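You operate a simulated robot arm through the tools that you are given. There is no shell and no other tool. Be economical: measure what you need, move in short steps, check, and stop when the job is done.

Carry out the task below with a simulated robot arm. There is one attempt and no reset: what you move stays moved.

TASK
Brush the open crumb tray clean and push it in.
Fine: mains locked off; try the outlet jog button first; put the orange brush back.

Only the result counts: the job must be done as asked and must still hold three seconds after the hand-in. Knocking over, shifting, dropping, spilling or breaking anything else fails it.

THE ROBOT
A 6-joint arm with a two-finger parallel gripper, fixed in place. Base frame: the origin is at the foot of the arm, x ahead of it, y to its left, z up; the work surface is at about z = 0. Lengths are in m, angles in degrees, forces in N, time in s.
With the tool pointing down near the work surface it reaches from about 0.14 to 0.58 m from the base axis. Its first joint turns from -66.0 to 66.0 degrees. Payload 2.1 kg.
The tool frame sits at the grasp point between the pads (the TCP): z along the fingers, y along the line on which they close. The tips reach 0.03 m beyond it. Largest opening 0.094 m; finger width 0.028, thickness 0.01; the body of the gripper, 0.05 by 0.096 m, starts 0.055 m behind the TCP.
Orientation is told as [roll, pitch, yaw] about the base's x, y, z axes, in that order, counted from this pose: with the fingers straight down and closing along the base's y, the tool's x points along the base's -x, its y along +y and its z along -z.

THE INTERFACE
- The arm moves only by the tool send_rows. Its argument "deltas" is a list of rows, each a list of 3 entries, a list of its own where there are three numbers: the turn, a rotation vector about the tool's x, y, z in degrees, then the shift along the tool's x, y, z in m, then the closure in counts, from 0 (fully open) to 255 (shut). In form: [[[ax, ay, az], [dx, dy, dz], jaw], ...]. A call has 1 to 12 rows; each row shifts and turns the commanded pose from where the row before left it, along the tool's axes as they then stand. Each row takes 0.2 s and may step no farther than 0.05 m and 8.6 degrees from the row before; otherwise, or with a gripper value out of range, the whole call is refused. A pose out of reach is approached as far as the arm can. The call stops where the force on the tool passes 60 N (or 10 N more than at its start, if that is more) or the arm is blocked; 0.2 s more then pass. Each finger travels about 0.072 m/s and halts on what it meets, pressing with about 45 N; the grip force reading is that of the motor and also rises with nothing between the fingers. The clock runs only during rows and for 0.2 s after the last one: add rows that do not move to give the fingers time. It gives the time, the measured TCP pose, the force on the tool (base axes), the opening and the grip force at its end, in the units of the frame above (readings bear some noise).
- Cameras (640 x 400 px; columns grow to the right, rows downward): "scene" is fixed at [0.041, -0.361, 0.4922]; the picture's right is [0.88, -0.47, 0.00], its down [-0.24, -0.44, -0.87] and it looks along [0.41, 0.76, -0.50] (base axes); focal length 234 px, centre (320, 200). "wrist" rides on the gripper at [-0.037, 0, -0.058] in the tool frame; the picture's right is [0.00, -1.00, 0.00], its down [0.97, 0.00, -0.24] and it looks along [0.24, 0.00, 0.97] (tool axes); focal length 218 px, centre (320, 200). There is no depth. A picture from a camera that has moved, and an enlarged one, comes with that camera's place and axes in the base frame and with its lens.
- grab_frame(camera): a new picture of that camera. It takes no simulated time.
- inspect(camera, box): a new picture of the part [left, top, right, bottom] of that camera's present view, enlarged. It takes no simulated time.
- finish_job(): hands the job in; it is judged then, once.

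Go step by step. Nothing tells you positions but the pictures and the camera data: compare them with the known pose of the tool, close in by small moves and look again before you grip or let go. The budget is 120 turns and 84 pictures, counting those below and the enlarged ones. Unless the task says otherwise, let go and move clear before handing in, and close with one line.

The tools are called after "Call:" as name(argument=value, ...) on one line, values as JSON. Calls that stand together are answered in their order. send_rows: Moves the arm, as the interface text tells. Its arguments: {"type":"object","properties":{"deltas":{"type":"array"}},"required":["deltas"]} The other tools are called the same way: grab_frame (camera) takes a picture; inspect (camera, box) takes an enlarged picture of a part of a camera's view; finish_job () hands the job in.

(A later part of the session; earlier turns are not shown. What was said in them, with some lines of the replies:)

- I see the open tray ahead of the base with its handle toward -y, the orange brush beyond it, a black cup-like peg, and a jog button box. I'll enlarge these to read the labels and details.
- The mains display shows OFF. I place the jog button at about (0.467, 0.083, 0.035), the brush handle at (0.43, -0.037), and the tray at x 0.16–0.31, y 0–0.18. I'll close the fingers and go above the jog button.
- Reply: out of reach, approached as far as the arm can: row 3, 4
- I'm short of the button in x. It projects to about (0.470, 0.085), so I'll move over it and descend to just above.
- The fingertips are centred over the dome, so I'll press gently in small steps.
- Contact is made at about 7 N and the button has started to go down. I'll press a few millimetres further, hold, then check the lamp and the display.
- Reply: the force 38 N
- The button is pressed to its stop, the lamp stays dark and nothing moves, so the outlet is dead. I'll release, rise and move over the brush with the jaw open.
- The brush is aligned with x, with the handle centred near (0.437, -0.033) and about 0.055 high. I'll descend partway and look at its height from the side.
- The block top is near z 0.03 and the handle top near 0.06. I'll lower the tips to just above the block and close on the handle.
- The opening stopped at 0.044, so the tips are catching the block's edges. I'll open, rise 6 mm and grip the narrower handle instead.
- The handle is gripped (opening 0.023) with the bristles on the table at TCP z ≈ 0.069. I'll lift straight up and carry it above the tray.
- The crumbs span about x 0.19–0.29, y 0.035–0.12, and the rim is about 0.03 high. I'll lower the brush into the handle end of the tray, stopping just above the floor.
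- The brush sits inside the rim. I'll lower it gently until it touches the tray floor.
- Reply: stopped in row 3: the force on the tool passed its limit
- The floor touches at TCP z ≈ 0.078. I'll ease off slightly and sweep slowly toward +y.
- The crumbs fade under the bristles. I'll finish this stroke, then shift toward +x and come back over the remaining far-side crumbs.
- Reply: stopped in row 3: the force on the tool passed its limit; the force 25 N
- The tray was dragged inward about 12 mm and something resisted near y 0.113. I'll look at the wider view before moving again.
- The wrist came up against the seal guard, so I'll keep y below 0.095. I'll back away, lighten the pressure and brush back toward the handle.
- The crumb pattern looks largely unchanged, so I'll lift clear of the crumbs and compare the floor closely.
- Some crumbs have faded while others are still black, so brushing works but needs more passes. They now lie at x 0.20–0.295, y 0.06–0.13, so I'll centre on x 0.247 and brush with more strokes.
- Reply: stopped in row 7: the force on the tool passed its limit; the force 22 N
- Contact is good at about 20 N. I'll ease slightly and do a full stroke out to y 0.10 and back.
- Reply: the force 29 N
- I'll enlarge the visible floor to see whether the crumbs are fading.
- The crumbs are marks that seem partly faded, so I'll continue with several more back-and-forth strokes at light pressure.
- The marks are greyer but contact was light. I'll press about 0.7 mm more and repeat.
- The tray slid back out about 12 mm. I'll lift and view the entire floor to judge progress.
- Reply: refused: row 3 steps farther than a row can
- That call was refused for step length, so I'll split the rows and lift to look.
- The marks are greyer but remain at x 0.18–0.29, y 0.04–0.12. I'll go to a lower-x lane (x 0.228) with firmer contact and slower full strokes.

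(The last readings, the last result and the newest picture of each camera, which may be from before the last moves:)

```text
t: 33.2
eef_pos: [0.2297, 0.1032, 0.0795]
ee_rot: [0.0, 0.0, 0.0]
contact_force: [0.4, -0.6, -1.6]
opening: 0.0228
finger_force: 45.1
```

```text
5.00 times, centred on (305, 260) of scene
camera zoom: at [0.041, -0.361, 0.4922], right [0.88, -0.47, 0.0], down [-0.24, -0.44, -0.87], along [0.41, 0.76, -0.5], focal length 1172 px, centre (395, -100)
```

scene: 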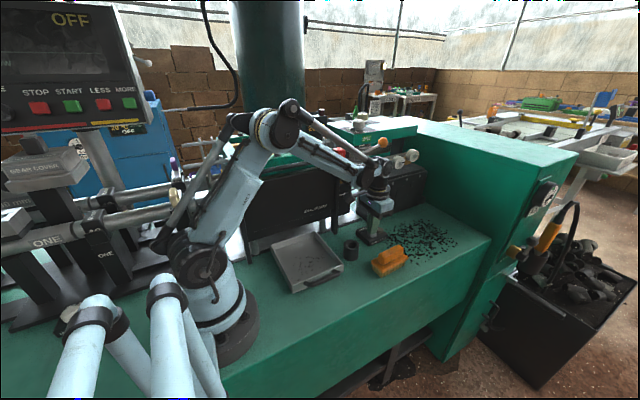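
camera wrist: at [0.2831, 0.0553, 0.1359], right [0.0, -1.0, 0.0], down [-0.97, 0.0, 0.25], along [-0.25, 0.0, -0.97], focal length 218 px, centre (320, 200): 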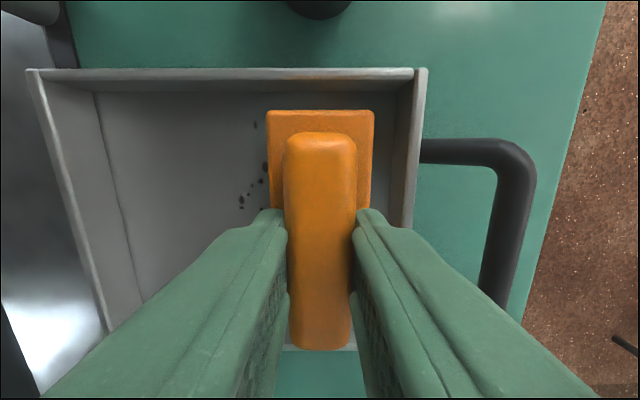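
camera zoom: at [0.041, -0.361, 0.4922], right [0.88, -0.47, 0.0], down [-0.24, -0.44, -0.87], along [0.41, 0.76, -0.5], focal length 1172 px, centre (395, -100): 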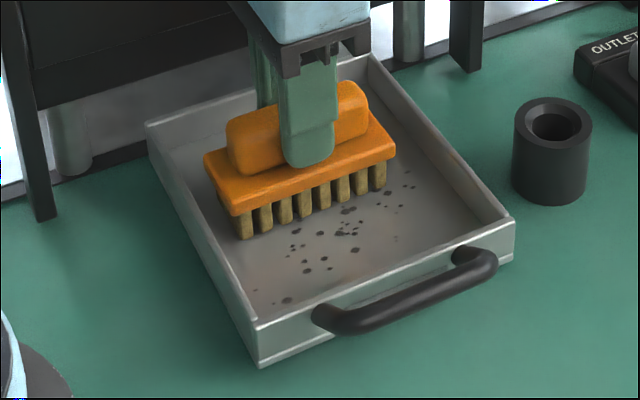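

That pass barely touched (no force). I'll press 1.2 mm lower and return slowly.

Call:
send_rows(deltas=[[[0, 0, 0], [0, 0, 0.0012], 255], [[0, 0, 0], [0, -0.01, 0], 255], [[0, 0, 0], [0, -0.01, 0], 255], [[0, 0, 0], [0, -0.01, 0], 255], [[0, 0, 0], [0, -0.01, 0], 255], [[0, 0, 0], [0, -0.01, 0], 255], [[0, 0, 0], [0, -0.01, 0], 255]])

Call:
inspect(camera="scene", box=[260, 220, 350, 300])

```text
t: 34.8
eef_pos: [0.2304, 0.045, 0.0785]
ee_rot: [0.1, 0.0, -0.2]
contact_force: [-0.5, 9.2, 24.0]
opening: 0.023
finger_force: 45.5
```

```text
5.00 times, centred on (305, 260) of scene
camera zoom: at [0.0409, -0.361, 0.4922], right [0.88, -0.47, 0.0], down [-0.24, -0.44, -0.87], along [0.41, 0.76, -0.5], focal length 1172 px, centre (395, -100)
```

zoom: 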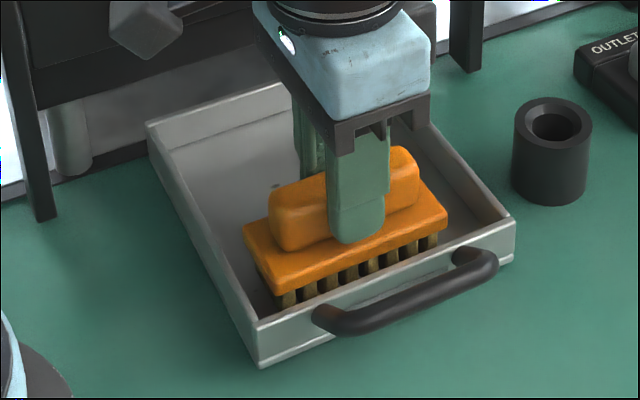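

The tray is at its open stop and did not move, so inward-to-handle strokes truly scrub. I'll repeat that: lighten going in, press coming out.

Call:
send_rows(deltas=[[[0, 0, 0], [0, 0.004, -0.0012], 255], [[0, 0, 0], [0, 0.018, 0], 255], [[0, 0, 0], [0, 0.018, 0], 255], [[0, 0, 0], [0, 0.018, 0], 255], [[0, 0, 0], [0, 0, 0.0014], 255], [[0, 0, 0], [0, -0.01, 0], 255], [[0, 0, 0], [0, -0.01, 0], 255], [[0, 0, 0], [0, -0.01, 0], 255], [[0, 0, 0], [0, -0.01, 0], 255], [[0, 0, 0], [0, -0.01, 0], 255], [[0, 0, 0], [0, -0.01, 0], 255]])

Call:
send_rows(deltas=[[[0, 0, 0], [-0.008, 0.004, -0.0014], 255], [[0, 0, 0], [-0.008, 0.018, 0], 255], [[0, 0, 0], [0, 0.018, 0], 255], [[0, 0, 0], [0, 0.018, 0], 255], [[0, 0, 0], [0, 0, 0.0014], 255], [[0, 0, 0], [0, -0.01, 0], 255], [[0, 0, 0], [0, -0.01, 0], 255], [[0, 0, 0], [0, -0.01, 0], 255], [[0, 0, 0], [0, -0.01, 0], 255], [[0, 0, 0], [0, -0.01, 0], 255], [[0, 0, 0], [0, -0.01, 0], 255]])

Call:
send_rows(deltas=[[[0, 0, 0], [0, 0.004, -0.0014], 255], [[0, 0, 0], [0, 0.018, 0], 255], [[0, 0, 0], [0, 0.018, 0], 255], [[0, 0, 0], [0, 0.018, 0], 255], [[0, 0, 0], [0, 0, -0.002], 255]])

Call:
inspect(camera="scene", box=[260, 220, 350, 300])

```text
t: 37.2
eef_pos: [0.2305, 0.041, 0.0789]
ee_rot: [0.0, -0.1, -0.1]
contact_force: [0.9, 10.0, 22.8]
opening: 0.0228
finger_force: 44.7
```

```text
t: 39.6
eef_pos: [0.2432, 0.0388, 0.0789]
ee_rot: [-0.2, -0.1, -0.2]
contact_force: [0.7, 0.7, -0.4]
opening: 0.023
finger_force: 45.3
```

```text
t: 40.8
eef_pos: [0.2446, 0.097, 0.082]
ee_rot: [0.0, 0.0, -0.2]
contact_force: [0.4, -0.3, 0.0]
opening: 0.0232
finger_force: 44.7
```

```text
5.00 times, centred on (305, 260) of scene
camera zoom: at [0.041, -0.361, 0.4922], right [0.88, -0.47, 0.0], down [-0.24, -0.44, -0.87], along [0.41, 0.76, -0.5], focal length 1172 px, centre (395, -100)
```

zoom: 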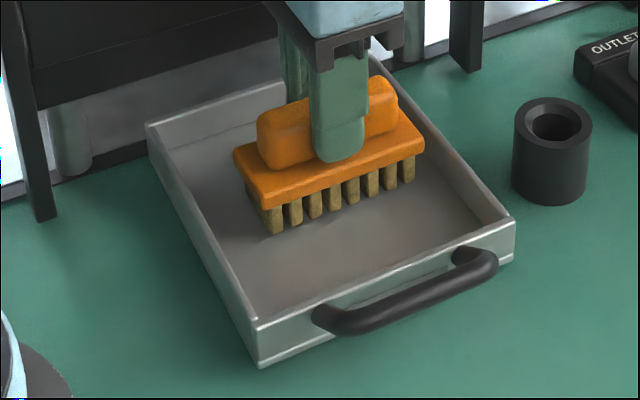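

The floor behind the brush is now clean, with the marks gone. I'll lift out and check the part under the brush.

Call:
send_rows(deltas=[[[0, 0, 0], [0, -0.005, -0.02], 255], [[0, 0, 0], [0, -0.01, -0.045], 255], [[0, 0, 0], [0, 0, -0.04], 255], [[0, 0, 0], [-0.03, -0.03, 0], 255], [[0, 0, 0], [-0.03, -0.03, 0], 255], [[0, 0, 0], [-0.03, -0.03, 0], 255], [[0, 0, 0], [0, 0, 0], 255]])

Call:
inspect(camera="scene", box=[260, 220, 350, 300])

Call:
grab_frame(camera="wrist")

```text
t: 42.4
eef_pos: [0.3346, -0.009, 0.1856]
ee_rot: [0.0, 0.0, -0.1]
contact_force: [0.3, 0.0, -1.0]
opening: 0.0233
finger_force: 45.1
```

```text
5.00 times, centred on (305, 260) of scene
camera zoom: at [0.041, -0.3611, 0.4922], right [0.88, -0.47, 0.0], down [-0.24, -0.44, -0.87], along [0.41, 0.76, -0.5], focal length 1172 px, centre (395, -100)
```

zoom: 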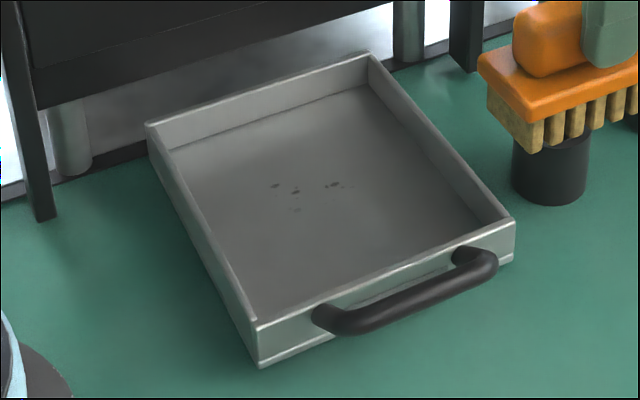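

```text
36 pictures are left
camera wrist: at [0.3723, -0.0083, 0.2437], right [0.0, -1.0, 0.0], down [-0.97, 0.0, 0.24], along [-0.24, 0.0, -0.97], focal length 218 px, centre (320, 200)
```

wrist: 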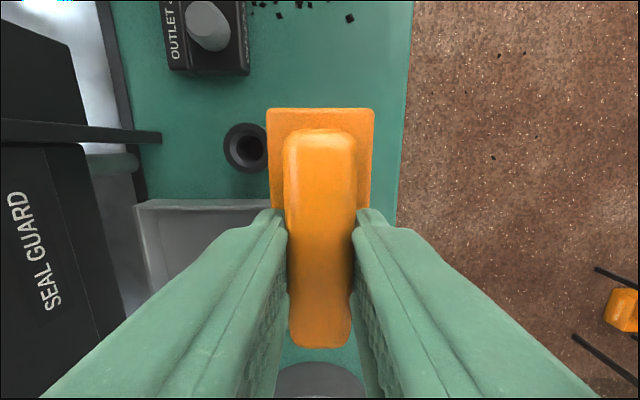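

Only a few faint marks remain near x 0.22–0.27, y 0.09–0.12. I'll return to x 0.242 and scrub just that back strip.

Call:
send_rows(deltas=[[[0, 0, 0], [0.031, 0.03, 0], 255], [[0, 0, 0], [0.031, 0.03, 0], 255], [[0, 0, 0], [0.031, 0.03, 0], 255], [[0, 0, 0], [0, 0, 0.045], 255], [[0, 0, 0], [0, 0, 0.045], 255], [[0, 0, 0], [0, 0, 0.0145], 255], [[0, 0, 0], [0, 0.015, 0], 255], [[0, 0, 0], [0, 0.009, 0], 255], [[0, 0, 0], [0, 0, 0.0014], 255]])

Call:
send_rows(deltas=[[[0, 0, 0], [0, 0, 0.0007], 255], [[0, 0, 0], [0, -0.01, 0], 255], [[0, 0, 0], [0, -0.01, 0], 255], [[0, 0, 0], [0, -0.01, 0], 255], [[0, 0, 0], [0, -0.01, 0], 255], [[0, 0, 0], [0, 0.002, -0.0012], 255], [[0, 0, 0], [0, 0.018, 0], 255], [[0, 0, 0], [0, 0.018, 0], 255], [[0, 0, 0], [0, 0.002, 0.0013], 255]])

Call:
send_rows(deltas=[[[0, 0, 0], [0, -0.01, 0.0002], 255], [[0, 0, 0], [0, -0.01, 0], 255], [[0, 0, 0], [0, -0.01, 0], 255], [[0, 0, 0], [0, -0.01, 0], 255], [[0, 0, 0], [0, 0.002, -0.0012], 255], [[0, 0, 0], [0, 0.018, 0], 255], [[0, 0, 0], [0, 0.018, 0], 255], [[0, 0, 0], [0, 0.002, 0.0012], 255]])

Call:
send_rows(deltas=[[[0, 0, 0], [0, -0.01, 0], 255], [[0, 0, 0], [0, -0.01, 0], 255], [[0, 0, 0], [0, -0.01, 0], 255], [[0, 0, 0], [0, -0.01, 0], 255], [[0, 0, 0], [0, -0.01, 0], 255], [[0, 0, 0], [0, -0.01, 0], 255]])

Call:
inspect(camera="scene", box=[260, 220, 350, 300])

```text
t: 44.4
eef_pos: [0.2414, 0.1061, 0.0798]
ee_rot: [-0.1, 0.0, -0.1]
contact_force: [-0.1, 0.4, -1.3]
opening: 0.0229
finger_force: 45.3
```

```text
t: 46.4
eef_pos: [0.2414, 0.1064, 0.0798]
ee_rot: [-0.1, 0.0, -0.1]
contact_force: [-0.1, -0.7, -0.8]
opening: 0.023
finger_force: 45.1
```

```text
t: 48.2
eef_pos: [0.242, 0.1057, 0.0796]
ee_rot: [-0.1, 0.0, -0.2]
contact_force: [0.5, -0.4, -0.4]
opening: 0.0229
finger_force: 44.9
```

```text
t: 49.6
eef_pos: [0.2402, 0.0452, 0.0786]
ee_rot: [0.0, 0.0, -0.2]
contact_force: [1.1, 0.4, -1.6]
opening: 0.0231
finger_force: 44.9
```

```text
5.00 times, centred on (305, 260) of scene
camera zoom: at [0.041, -0.361, 0.4922], right [0.88, -0.47, 0.0], down [-0.24, -0.44, -0.87], along [0.41, 0.76, -0.5], focal length 1172 px, centre (395, -100)
```

zoom: 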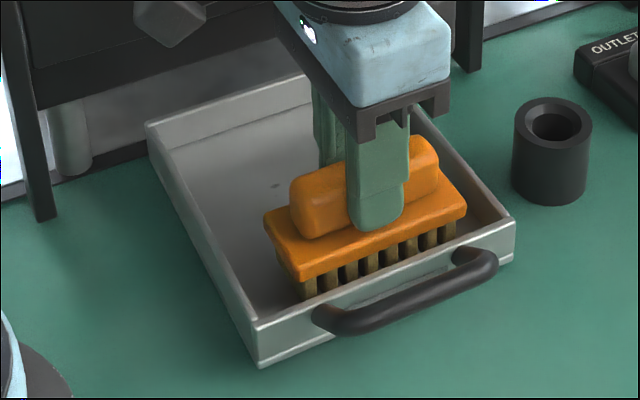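

One faint mark remains at about (0.22, 0.12), and the recent strokes had little pressure. I'll return there and press until contact before pulling.

Call:
send_rows(deltas=[[[0, 0, 0], [0.004, 0.002, -0.0012], 255], [[0, 0, 0], [0.004, 0.02, 0], 255], [[0, 0, 0], [0, 0.02, 0], 255], [[0, 0, 0], [0, 0.018, 0], 255], [[0, 0, 0], [0, 0, 0.0015], 255], [[0, 0, 0], [0, 0, 0.001], 255], [[0, 0, 0], [0, 0, 0.0007], 255]])

```text
t: 51.2
eef_pos: [0.2355, 0.1049, 0.0779]
ee_rot: [-0.1, 0.1, -0.1]
contact_force: [-8.4, -0.1, 42.4]
opening: 0.0229
finger_force: 45.3
```

Contact is firm at 42 N. I'll ease off by 0.5 mm and pull back toward the handle.

Call:
send_rows(deltas=[[[0, 0, 0], [0, 0, -0.0005], 255], [[0, 0, 0], [0, -0.01, 0], 255], [[0, 0, 0], [0, -0.01, 0], 255], [[0, 0, 0], [0, -0.01, 0], 255], [[0, 0, 0], [0, -0.01, 0], 255]])

Call:
send_rows(deltas=[[[0, 0, 0], [0, 0.003, -0.001], 255], [[0, 0, 0], [0, 0.02, 0], 255], [[0, 0, 0], [0, 0.016, 0], 255], [[0, 0, 0], [0, 0, 0.001], 255], [[0, 0, 0], [0, -0.01, 0.0002], 255], [[0, 0, 0], [0, -0.01, 0], 255], [[0, 0, 0], [0, -0.01, 0], 255], [[0, 0, 0], [0, -0.01, 0], 255], [[0, 0, 0], [0, -0.01, 0], 255]])

Call:
inspect(camera="scene", box=[260, 220, 350, 300])

```text
t: 52.4
eef_pos: [0.2353, 0.0676, 0.078]
ee_rot: [0.1, -0.1, 0.0]
contact_force: [1.0, 14.5, 36.5]
opening: 0.0233
finger_force: 45.4
```

```text
t: 53.7
eef_pos: [0.235, 0.092, 0.0786]
ee_rot: [0.4, 0.0, -0.1]
contact_force: [-3.3, 2.8, 19.0]
opening: 0.0228
finger_force: 45.2
stopped in row 6: the force on the tool passed its limit (the readings are from after the stop); the commanded pose is now the measured one
```

```text
5.00 times, centred on (305, 260) of scene
camera zoom: at [0.0409, -0.3611, 0.4922], right [0.88, -0.47, 0.0], down [-0.24, -0.44, -0.87], along [0.41, 0.76, -0.5], focal length 1172 px, centre (395, -100)
```

zoom: 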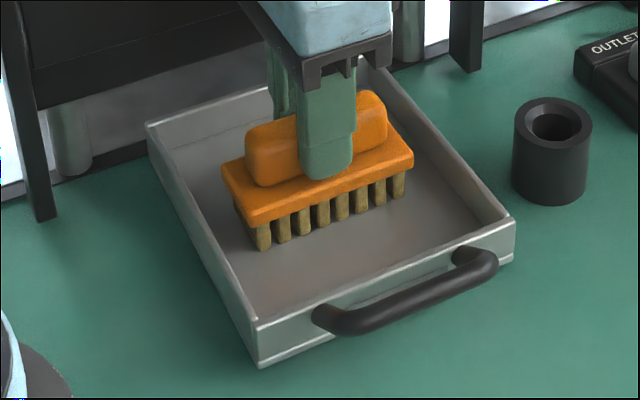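

Everything visible is clean. I'll finish the pull, then lift out to check the whole floor.

Call:
send_rows(deltas=[[[-0.4, 0, 0], [0, -0.01, -0.0004], 255], [[0, 0, 0], [0, -0.01, 0], 255], [[0, 0, 0], [0, -0.01, -0.002], 255], [[0, 0, 0], [0, 0, -0.03], 255], [[0, 0, 0], [0, 0, -0.045], 255], [[0, 0, 0], [0, 0, -0.03], 255], [[0, 0, 0], [-0.033, -0.025, 0], 255], [[0, 0, 0], [-0.033, -0.025, 0], 255], [[0, 0, 0], [-0.033, -0.025, 0], 255], [[0, 0, 0], [0, 0, 0], 255]])

Call:
inspect(camera="scene", box=[260, 220, 350, 300])

Call:
inspect(camera="scene", box=[310, 170, 410, 280])

```text
t: 55.9
eef_pos: [0.3313, -0.0137, 0.1846]
ee_rot: [0.8, 0.0, 0.0]
contact_force: [-0.3, 0.1, -1.4]
opening: 0.0231
finger_force: 45.4
```

```text
5.00 times, centred on (305, 260) of scene
camera zoom: at [0.041, -0.3611, 0.4922], right [0.88, -0.47, 0.0], down [-0.24, -0.44, -0.87], along [0.41, 0.76, -0.5], focal length 1172 px, centre (395, -100)
```

zoom: 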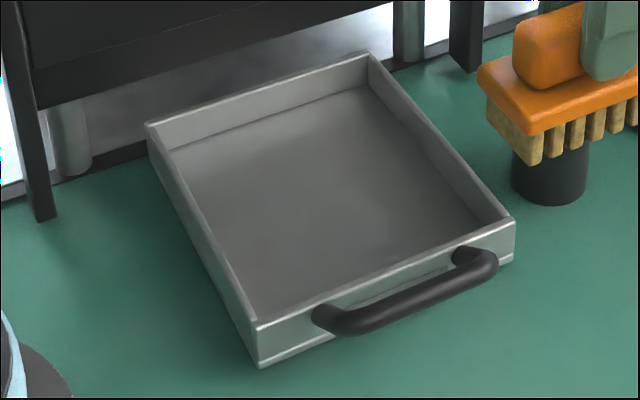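

```text
3.64 times, centred on (360, 225) of scene
camera zoom: at [0.041, -0.3611, 0.4922], right [0.88, -0.47, 0.0], down [-0.24, -0.44, -0.87], along [0.41, 0.76, -0.5], focal length 852 px, centre (174, 109)
```

zoom: 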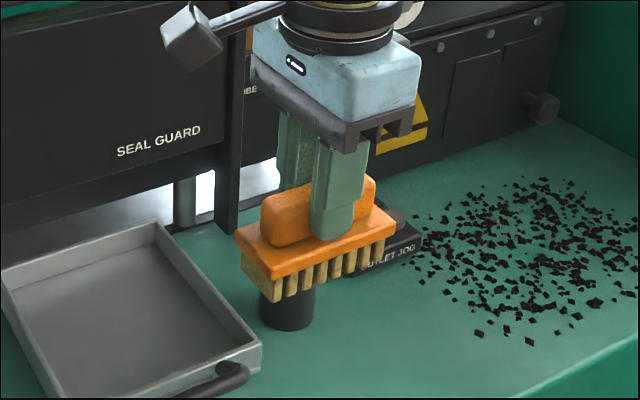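

The tray floor is clean. Now I'll put the brush back at its original spot (TCP 0.4366, -0.032), moving above it and lowering partway.

Call:
send_rows(deltas=[[[0.8, 0, 0], [-0.035, -0.006, 0], 255], [[0, 0, 0], [-0.035, -0.006, 0], 255], [[0, 0, 0], [-0.035, -0.0065, 0], 255], [[0, 0, 0], [0, 0, 0.045], 255], [[0, 0, 0], [0, 0, 0.045], 255], [[0, 0, 0], [0, 0, 0.012], 255], [[0, 0, 0], [0, 0, 0], 255]])

Call:
inspect(camera="scene", box=[350, 200, 450, 290])

Call:
grab_frame(camera="wrist")

```text
t: 57.5
eef_pos: [0.4371, -0.0317, 0.0825]
ee_rot: [-0.1, 0.1, -0.1]
contact_force: [0.1, -0.2, -0.1]
opening: 0.023
finger_force: 44.6
```

```text
4.44 times, centred on (400, 245) of scene
camera zoom: at [0.041, -0.361, 0.4922], right [0.88, -0.47, 0.0], down [-0.24, -0.44, -0.87], along [0.41, 0.76, -0.5], focal length 1041 px, centre (-36, 0)
```

zoom: 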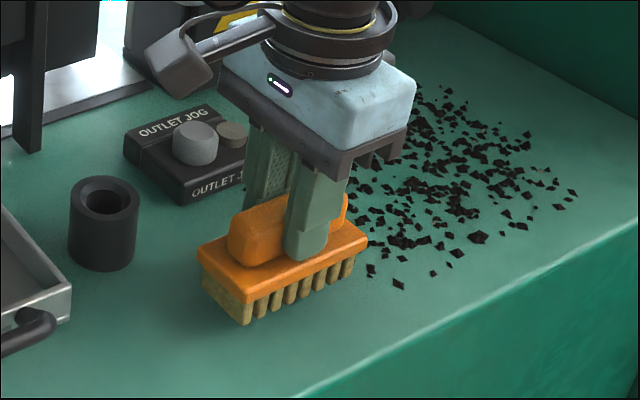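

```text
30 pictures are left
camera wrist: at [0.4752, -0.0316, 0.1391], right [0.0, -1.0, 0.0], down [-0.97, 0.0, 0.24], along [-0.24, 0.0, -0.97], focal length 218 px, centre (320, 200)
```

wrist: 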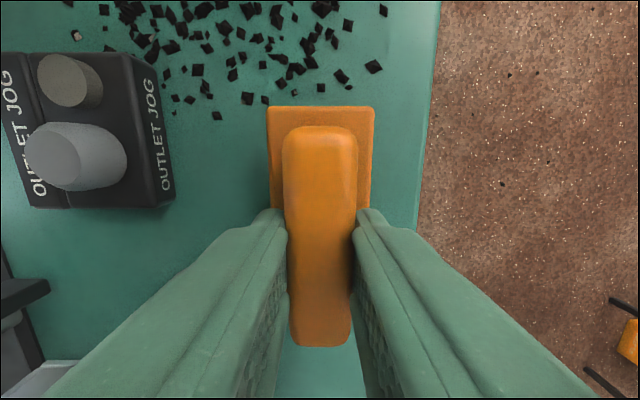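

Position matches the original spot. I'll lower in small steps to contact.

Call:
send_rows(deltas=[[[0, 0, 0], [0.0005, 0, 0.008], 255], [[0, 0, 0], [0, 0, 0.003], 255], [[0, 0, 0], [0, 0, 0.0015], 255], [[0, 0, 0], [0, 0, 0.001], 255], [[0, 0, 0], [0, 0, 0], 255]])

```text
t: 58.7
eef_pos: [0.4382, -0.0322, 0.0677]
ee_rot: [0.0, 0.0, -0.1]
contact_force: [-0.4, 0.4, -0.3]
opening: 0.0232
finger_force: 45.2
```

There's no contact yet, so the brush has ridden slightly up in the grip. I'll continue down in small steps.

Call:
send_rows(deltas=[[[0, 0, 0], [0, 0, 0.001], 255], [[0, 0, 0], [0, 0, 0.001], 255], [[0, 0, 0], [0, 0, 0], 255]])

Call:
inspect(camera="scene", box=[350, 200, 450, 290])

```text
t: 59.5
eef_pos: [0.4387, -0.0329, 0.0689]
ee_rot: [0.0, 0.1, 0.0]
contact_force: [-2.8, 0.0, 15.8]
opening: 0.023
finger_force: 44.5
stopped in row 3: the force on the tool passed its limit (the readings are from after the stop); the commanded pose is now the measured one
```

```text
4.44 times, centred on (400, 245) of scene
camera zoom: at [0.0409, -0.361, 0.4922], right [0.88, -0.47, 0.0], down [-0.24, -0.44, -0.87], along [0.41, 0.76, -0.5], focal length 1041 px, centre (-36, 0)
```

zoom: 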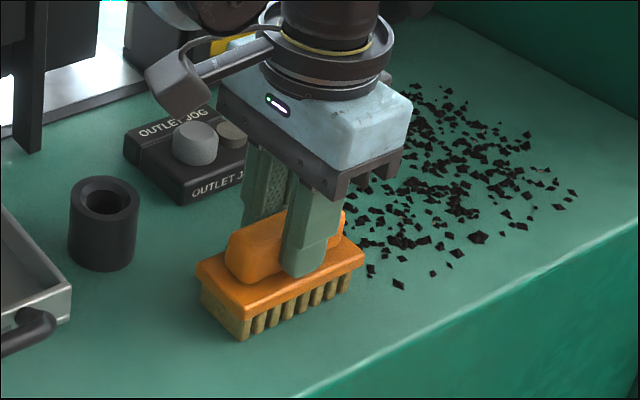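

The brush is down about 4–5 mm toward +x from its original spot. I'll raise it 2 mm, shift back 4.5 mm, and set it down.

Call:
send_rows(deltas=[[[0, 0, 0], [0, 0, -0.003], 255], [[0, 0, 0], [0.0045, -0.0005, 0], 255], [[0, 0, 0], [0, 0, 0.0015], 255], [[0, 0, 0], [0, 0, 0.001], 255], [[0, 0, 0], [0, 0, 0], 255]])

Call:
inspect(camera="scene", box=[350, 200, 450, 290])

```text
t: 60.7
eef_pos: [0.434, -0.0332, 0.0679]
ee_rot: [0.0, 0.1, 0.0]
contact_force: [-0.7, 0.5, 2.6]
opening: 0.0229
finger_force: 44.9
```

```text
4.44 times, centred on (400, 245) of scene
camera zoom: at [0.041, -0.361, 0.4922], right [0.88, -0.47, 0.0], down [-0.24, -0.44, -0.87], along [0.41, 0.76, -0.5], focal length 1041 px, centre (-36, 0)
```

zoom: 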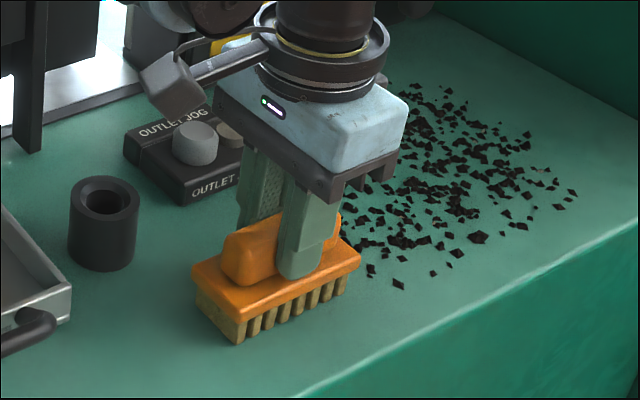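

The brush is back on its original mark. I'll open the jaw, let go and rise straight up.

Call:
send_rows(deltas=[[[0, 0, 0], [0, 0, 0], 170], [[0, 0, 0], [0, 0, 0], 60], [[0, 0, 0], [0, 0, 0], 60], [[0, 0, 0], [0, 0, 0], 60], [[0, 0, 0], [0, 0, -0.02], 60], [[0, 0, 0], [0, 0, -0.045], 60], [[0, 0, 0], [0, 0, -0.045], 60], [[0, 0, 0], [0, 0, 0], 60]])

Call:
inspect(camera="scene", box=[230, 180, 470, 330])

Call:
grab_frame(camera="wrist")

```text
t: 62.5
eef_pos: [0.4338, -0.0292, 0.1793]
ee_rot: [0.1, 0.1, -0.1]
contact_force: [0.8, -0.2, -0.5]
opening: 0.0721
finger_force: 0.1
```

```text
2.67 times, centred on (350, 255) of scene
camera zoom: at [0.041, -0.361, 0.4922], right [0.88, -0.47, 0.0], down [-0.24, -0.44, -0.87], along [0.41, 0.76, -0.5], focal length 625 px, centre (240, 53)
```

zoom: 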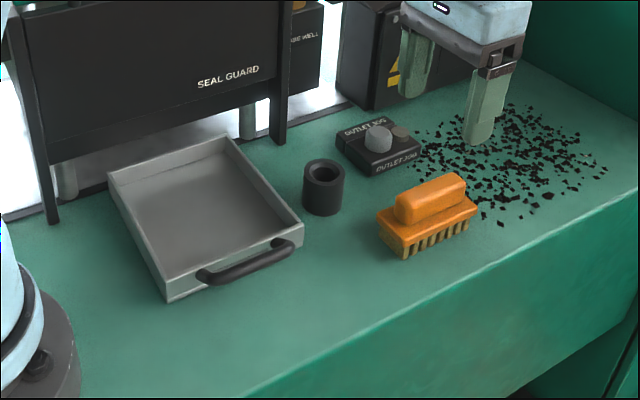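

```text
26 pictures are left
camera wrist: at [0.4707, -0.0296, 0.2359], right [0.0, -1.0, 0.0], down [-0.97, 0.0, 0.24], along [-0.24, 0.0, -0.97], focal length 218 px, centre (320, 200)
```

wrist: 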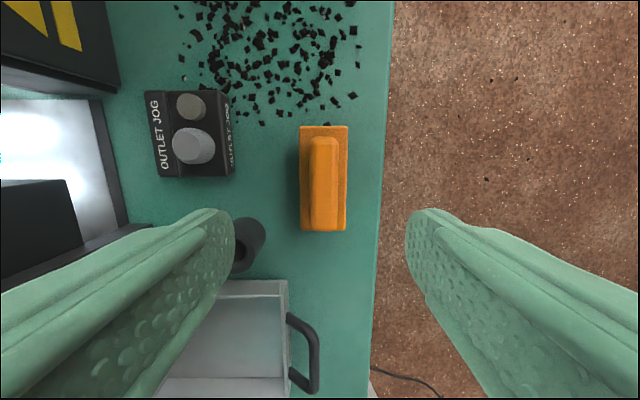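

The brush is restored, the tray is empty and nothing else has moved. Next I'll close the jaw and go in front of the tray handle, low and tilted 14° so the body stays clear of the guard.

Call:
send_rows(deltas=[[[0, 0, 0], [0.039, -0.01, 0], 150], [[0, 0, 0], [0.039, -0.01, 0], 255], [[0, 0, 0], [0.039, -0.01, 0], 255], [[0, 0, 0], [0.039, -0.01, 0], 255], [[0, 0, 0], [0.039, -0.01, 0], 255], [[-7, 0, 0], [0, 0, 0], 255], [[-7, 0, 0], [0, 0, 0], 255], [[0, 0, 0], [0, -0.0109, 0.0437], 255], [[0, 0, 0], [0, -0.0109, 0.0437], 255], [[0, 0, 0], [0, -0.0085, 0.034], 255], [[0, 0, 0], [0, 0, 0], 255]])

Call:
inspect(camera="scene", box=[230, 180, 390, 310])

Call:
grab_frame(camera="wrist")

```text
t: 64.9
eef_pos: [0.2374, -0.0828, 0.054]
ee_rot: [14.0, 0.2, 0.0]
contact_force: [0.1, -0.2, 0.9]
opening: 0.0
finger_force: 33.0
```

```text
3.08 times, centred on (310, 245) of scene
camera zoom: at [0.041, -0.361, 0.4922], right [0.88, -0.47, 0.0], down [-0.24, -0.44, -0.87], along [0.41, 0.76, -0.5], focal length 721 px, centre (351, 62)
```

zoom: 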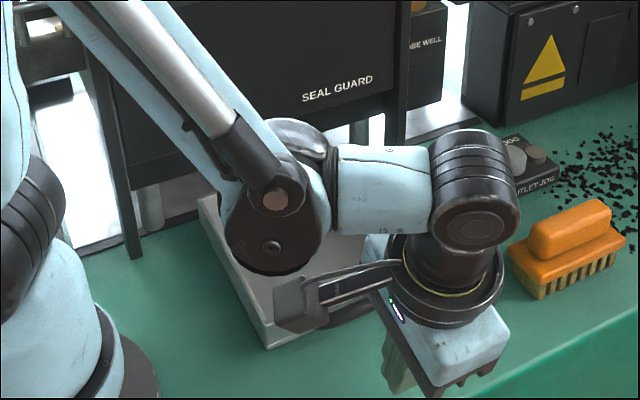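

```text
24 pictures are left
camera wrist: at [0.2747, -0.0963, 0.1096], right [0.0, -0.97, -0.24], down [-0.97, -0.06, 0.23], along [-0.24, 0.23, -0.94], focal length 218 px, centre (320, 200)
```

wrist: 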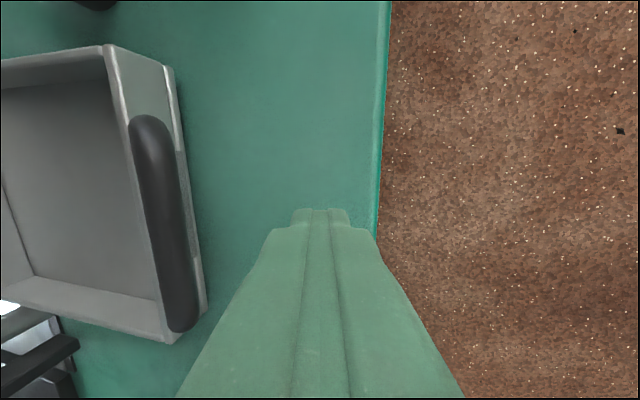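

The closed fingers are level with the raised handle bar (y ≈ -0.022, z ≈ 0.05). I'll advance along +y and start pushing gently.

Call:
send_rows(deltas=[[[0, 0, 0], [0, 0.0194, 0.0048], 255], [[0, 0, 0], [0, 0.0146, 0.0036], 255], [[0, 0, 0], [0, 0.0097, 0.0024], 255], [[0, 0, 0], [0, 0.0097, 0.0024], 255], [[0, 0, 0], [0, 0.0097, 0.0024], 255]])

Call:
grab_frame(camera="wrist")

Call:
inspect(camera="scene", box=[230, 180, 390, 310])

```text
t: 66.1
eef_pos: [0.2392, -0.0191, 0.054]
ee_rot: [14.0, 0.2, -0.1]
contact_force: [-2.3, -1.8, -1.4]
opening: 0.0001
finger_force: 33.8
```

```text
23 pictures are left
camera wrist: at [0.2765, -0.0315, 0.1098], right [0.0, -0.97, -0.24], down [-0.97, -0.06, 0.23], along [-0.24, 0.23, -0.94], focal length 218 px, centre (320, 200)
```

wrist: 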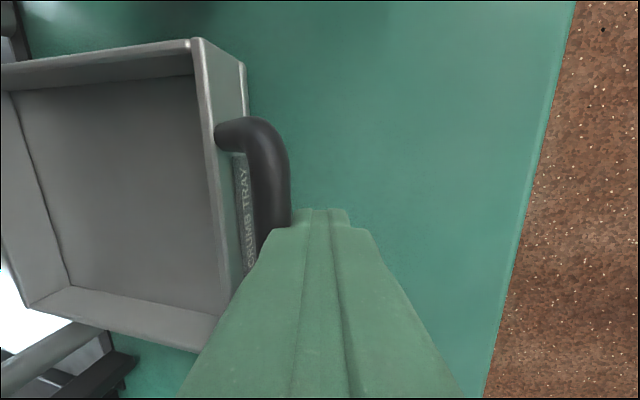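

```text
3.08 times, centred on (310, 245) of scene
camera zoom: at [0.041, -0.361, 0.4922], right [0.88, -0.47, 0.0], down [-0.24, -0.44, -0.87], along [0.41, 0.76, -0.5], focal length 721 px, centre (351, 62)
```

zoom: 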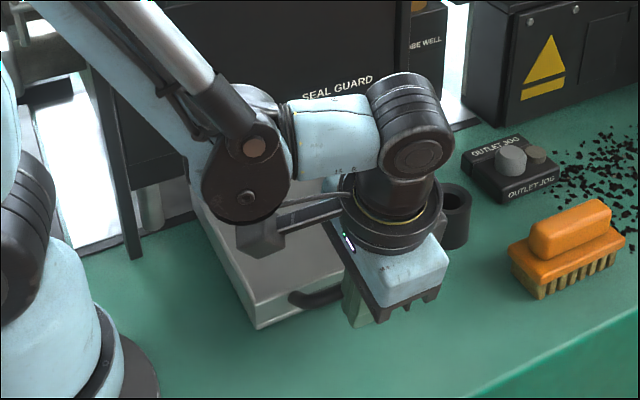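

The tray is sliding in smoothly with small force. I'll keep pushing in small steps.

Call:
send_rows(deltas=[[[0, 0, 0], [0, 0.0097, 0.0024], 255], [[0, 0, 0], [0, 0.0097, 0.0024], 255], [[0, 0, 0], [0, 0.0097, 0.0024], 255], [[0, 0, 0], [0, 0.0097, 0.0024], 255], [[0, 0, 0], [0, 0.0097, 0.0024], 255], [[0, 0, 0], [0, 0.0097, 0.0024], 255], [[0, 0, 0], [0, 0.0097, 0.0024], 255]])

Call:
grab_frame(camera="wrist")

Call:
inspect(camera="scene", box=[230, 150, 390, 310])

```text
t: 67.7
eef_pos: [0.2386, 0.0513, 0.0534]
ee_rot: [14.1, 0.1, 0.1]
contact_force: [-0.8, -1.0, 0.8]
opening: 0.0
finger_force: 32.9
```

```text
21 pictures are left
camera wrist: at [0.2763, 0.0381, 0.1095], right [0.0, -0.97, -0.24], down [-0.97, -0.06, 0.23], along [-0.24, 0.23, -0.94], focal length 218 px, centre (320, 200)
```

wrist: 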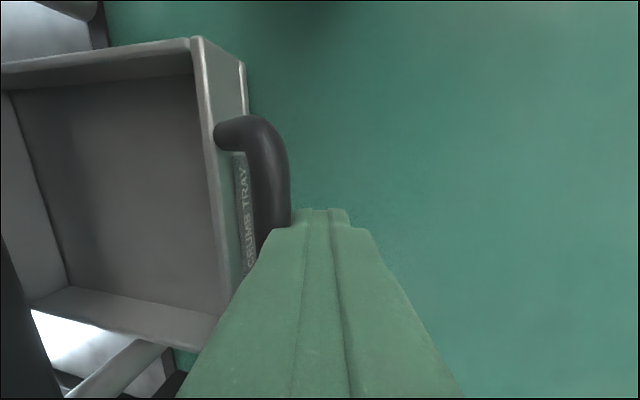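

```text
2.50 times, centred on (310, 230) of scene
camera zoom: at [0.041, -0.361, 0.4922], right [0.88, -0.47, 0.0], down [-0.24, -0.44, -0.87], along [0.41, 0.76, -0.5], focal length 586 px, centre (345, 125)
```

zoom: 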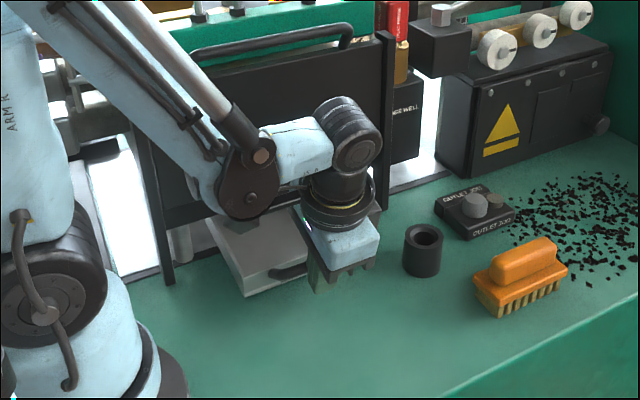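

The tray continues smoothly. I'll push another 40 mm and check clearance to the guard.

Call:
send_rows(deltas=[[[0, 0, 0], [0, 0.0097, 0.0024], 255], [[0, 0, 0], [0, 0.0097, 0.0024], 255], [[0, 0, 0], [0, 0.0097, 0.0024], 255], [[0, 0, 0], [0, 0.0097, 0.0024], 255]])

Call:
inspect(camera="scene", box=[230, 150, 390, 310])

```text
t: 68.7
eef_pos: [0.2394, 0.0909, 0.0527]
ee_rot: [14.0, 0.1, 0.0]
contact_force: [-0.1, -1.0, 0.1]
opening: 0.0001
finger_force: 32.9
```

```text
2.50 times, centred on (310, 230) of scene
camera zoom: at [0.041, -0.361, 0.4922], right [0.88, -0.47, 0.0], down [-0.24, -0.44, -0.87], along [0.41, 0.76, -0.5], focal length 586 px, centre (345, 125)
```

zoom: 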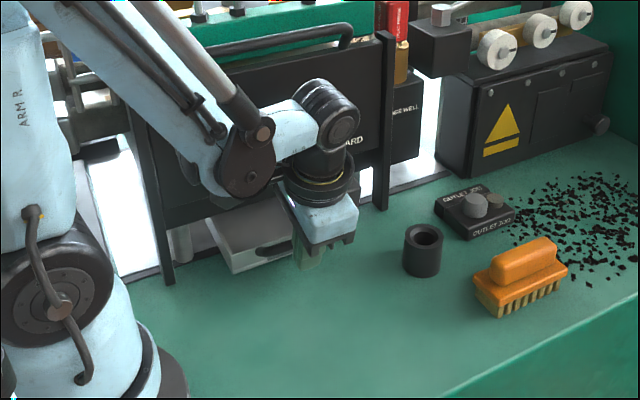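

The wrist is nearing the guard, so I'll tilt back 12° more about the TCP before continuing the push.

Call:
send_rows(deltas=[[[-6, 0, 0], [0, -0.002, 0], 255], [[-6, 0, 0], [0, 0, 0], 255], [[0, 0, 0], [0, 0.009, 0.0044], 255], [[0, 0, 0], [0, 0.009, 0.0044], 255]])

Call:
inspect(camera="scene", box=[230, 150, 390, 310])

Call:
grab_frame(camera="wrist")

```text
t: 69.7
eef_pos: [0.2386, 0.109, 0.0528]
ee_rot: [25.7, 0.2, -0.1]
contact_force: [-1.3, -18.1, 2.8]
opening: 0.0
finger_force: 33.3
```

```text
2.50 times, centred on (310, 230) of scene
camera zoom: at [0.0409, -0.3611, 0.4922], right [0.88, -0.47, 0.0], down [-0.24, -0.44, -0.87], along [0.41, 0.76, -0.5], focal length 586 px, centre (345, 125)
```

zoom: 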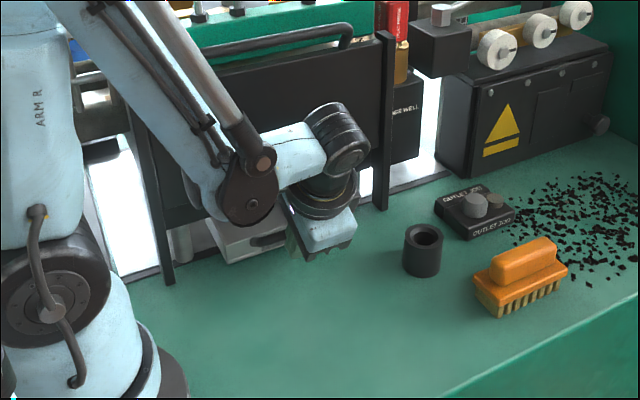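

```text
17 pictures are left
camera wrist: at [0.2766, 0.0842, 0.1041], right [0.0, -0.9, -0.43], down [-0.97, -0.1, 0.22], along [-0.24, 0.42, -0.87], focal length 218 px, centre (320, 200)
```

wrist: 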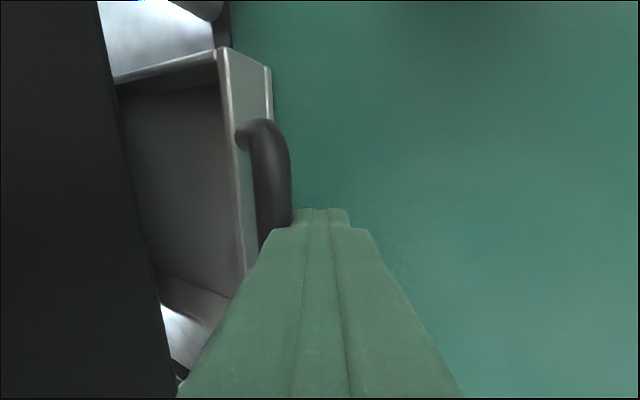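

Resistance of 18 N appeared, with the tray front near the guard plane. I'll press a few more millimetres to confirm whether it's the end stop.

Call:
send_rows(deltas=[[[0, 0, 0], [0, 0.0027, 0.0013], 255], [[0, 0, 0], [0, 0.0027, 0.0013], 255], [[0, 0, 0], [0, 0, 0], 255]])

Call:
inspect(camera="wrist", box=[60, 20, 340, 300])

```text
t: 70.2
eef_pos: [0.2393, 0.1099, 0.0506]
ee_rot: [24.8, 0.2, -0.3]
contact_force: [0.9, -9.8, -2.4]
opening: 0.0
finger_force: 33.1
stopped in row 2: the force on the tool passed its limit (the readings are from after the stop); the commanded pose is now the measured one
```

```text
1.43 times, centred on (200, 160) of wrist
camera zoom: at [0.2765, 0.0853, 0.1035], right [-0.01, -0.91, -0.42], down [-0.97, -0.1, 0.22], along [-0.24, 0.41, -0.88], focal length 312 px, centre (491, 257)
```

zoom: 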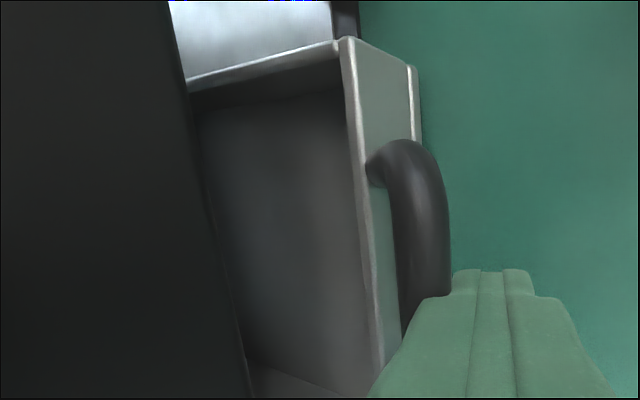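

It hit a hard stop. I'll back off and look at the tray and guard without the arm in the way.

Call:
send_rows(deltas=[[[0, 0, 0], [0, -0.018, -0.0087], 255], [[0, 0, 0], [0, -0.036, -0.0174], 255], [[0, 0, 0], [0, -0.036, -0.0174], 255], [[0, 0, 0], [0, 0, -0.04], 255], [[0, 0, 0], [-0.04, 0, -0.02], 255], [[0, 0, 0], [-0.04, 0, -0.02], 255], [[0, 0, 0], [-0.04, 0, 0], 255], [[0, 0, 0], [0, 0, 0], 255]])

Call:
inspect(camera="scene", box=[230, 150, 390, 310])

Call:
grab_frame(camera="wrist")

```text
t: 72.0
eef_pos: [0.3598, -0.0222, 0.1266]
ee_rot: [25.1, 0.2, -0.4]
contact_force: [0.9, 1.2, 0.3]
opening: 0.0
finger_force: 32.6
```

```text
2.50 times, centred on (310, 230) of scene
camera zoom: at [0.041, -0.361, 0.4922], right [0.88, -0.47, 0.0], down [-0.24, -0.44, -0.87], along [0.41, 0.76, -0.5], focal length 586 px, centre (345, 125)
```

zoom: 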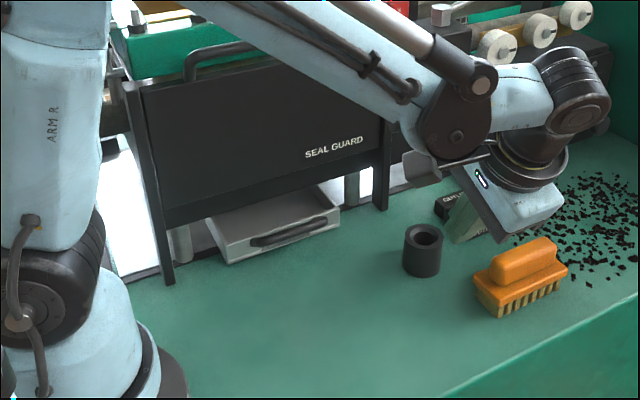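

```text
14 pictures are left
camera wrist: at [0.3968, -0.0463, 0.1782], right [-0.01, -0.91, -0.42], down [-0.97, -0.1, 0.22], along [-0.24, 0.41, -0.88], focal length 218 px, centre (320, 200)
```

wrist: 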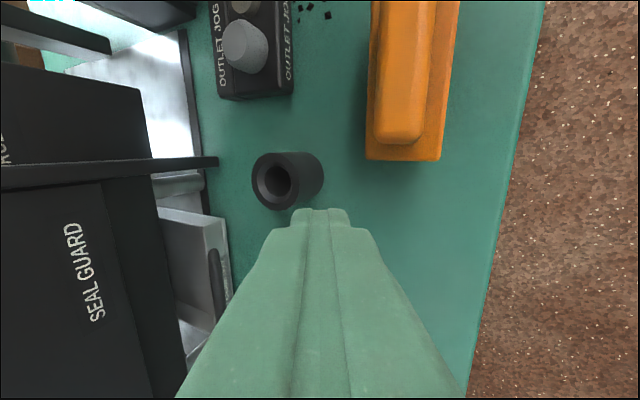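

The tray front is now roughly flush with the guard posts (y ≈ 0.157, about 0.15 m of travel). To be sure it was the tray's stop and not the arm on the guard, I'll push once more with a steeper tilt.

Call:
send_rows(deltas=[[[0, 0, 0], [0.04, 0, 0], 255], [[0, 0, 0], [0.04, 0, 0], 255], [[0, 0, 0], [0.04, 0, 0], 255], [[-8, 0, 0], [0, 0, 0], 255], [[0, 0, 0], [0, -0.0203, 0.03125], 255], [[0, 0, 0], [0, -0.0203, 0.03125], 255], [[0, 0, 0], [0, 0.0336, 0.0218], 255], [[0, 0, 0], [0, 0.0336, 0.0218], 255], [[0, 0, 0], [0, 0.0168, 0.0109], 255], [[0, 0, 0], [0, 0.0084, 0.00545], 255], [[0, 0, 0], [0, 0.0084, 0.00545], 255]])

Call:
inspect(camera="scene", box=[230, 150, 390, 310])

```text
t: 74.4
eef_pos: [0.2385, 0.0971, 0.0522]
ee_rot: [33.0, 0.1, -0.3]
contact_force: [0.4, 0.1, 0.0]
opening: 0.0
finger_force: 33.1
```

```text
2.50 times, centred on (310, 230) of scene
camera zoom: at [0.041, -0.361, 0.4922], right [0.88, -0.47, 0.0], down [-0.24, -0.44, -0.87], along [0.41, 0.76, -0.5], focal length 586 px, centre (345, 125)
```

zoom: 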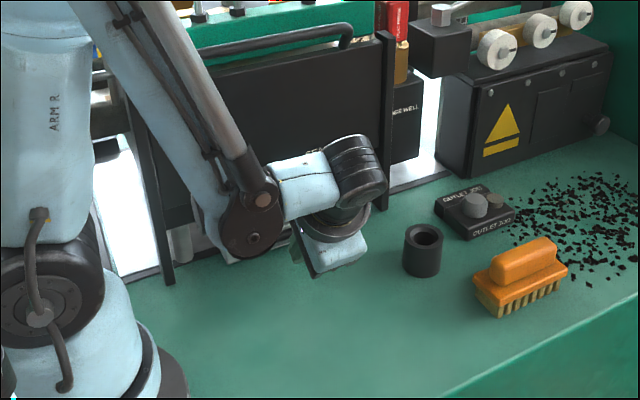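

The arm is well clear of the guard now. I'll push the last stretch in tiny steps.

Call:
send_rows(deltas=[[[0, 0, 0], [0, 0.0067, 0.0044], 255], [[0, 0, 0], [0, 0.0034, 0.0022], 255], [[0, 0, 0], [0, 0.0025, 0.0016], 255], [[0, 0, 0], [0, 0.0017, 0.0011], 255], [[0, 0, 0], [0, 0.0017, 0.0011], 255]])

```text
t: 75.5
eef_pos: [0.2397, 0.109, 0.0496]
ee_rot: [31.9, 0.1, -0.5]
contact_force: [-0.2, -9.2, -4.3]
opening: 0.0003
finger_force: 32.7
stopped in row 5: the force on the tool passed its limit (the readings are from after the stop); the commanded pose is now the measured one
```

It stopped at the same place with the arm clear, so the tray is at its end stop. I'll back off, rise clear and do a final check.

Call:
send_rows(deltas=[[[0, 0, 0], [0, -0.017, -0.0107], 255], [[0, 0, 0], [0, -0.034, -0.0214], 255], [[0, 0, 0], [0, -0.034, -0.0214], 255], [[0, 0, 0], [0, 0, -0.045], 255], [[0, 0, 0], [0, 0, -0.045], 255], [[8, 0, 0], [-0.03, 0.02, -0.02], 255], [[8, 0, 0], [-0.03, 0.02, -0.02], 255], [[8, 0, 0], [-0.03, 0.02, -0.02], 255], [[8, 0, 0], [-0.03, 0, -0.03], 255], [[0, 0, 0], [0, 0, 0], 255]])

Call:
grab_frame(camera="scene")

Call:
inspect(camera="scene", box=[230, 150, 470, 310])

```text
t: 77.7
eef_pos: [0.3584, -0.0147, 0.234]
ee_rot: [0.0, 0.2, -0.4]
contact_force: [-0.4, -1.0, -0.2]
opening: 0.0003
finger_force: 33.3
```

```text
12 pictures are left
```

scene: 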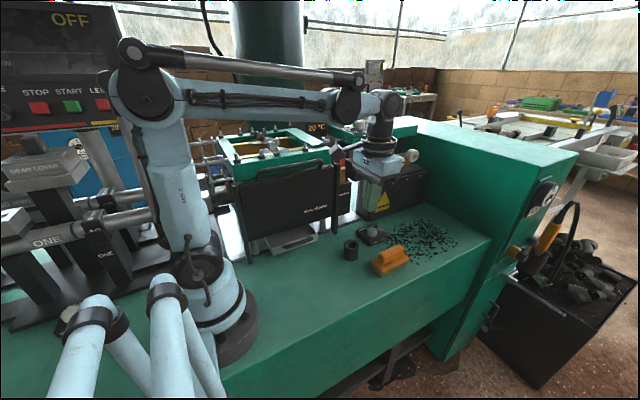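

```text
2.50 times, centred on (350, 230) of scene
camera zoom: at [0.041, -0.361, 0.4922], right [0.88, -0.47, 0.0], down [-0.24, -0.44, -0.87], along [0.41, 0.76, -0.5], focal length 586 px, centre (245, 125)
```

zoom: 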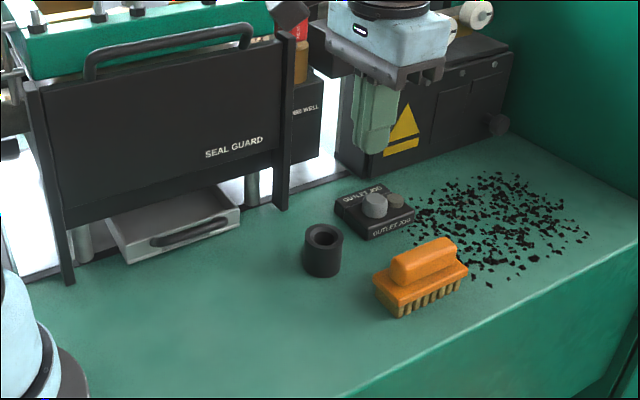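

The tray is clean and fully in against its stop, the brush is back in its place, and nothing else has shifted. The arm is clear, so I'm handing in.

Call:
finish_job()

```text
The job is handed in.
```

I pressed the outlet jog button first and got no response. I then brushed the crumb tray clean, pushed it in to its stop, and put the orange brush back in its place. While brushing, the wrist touched the seal guard once, but the final pictures show no shift.
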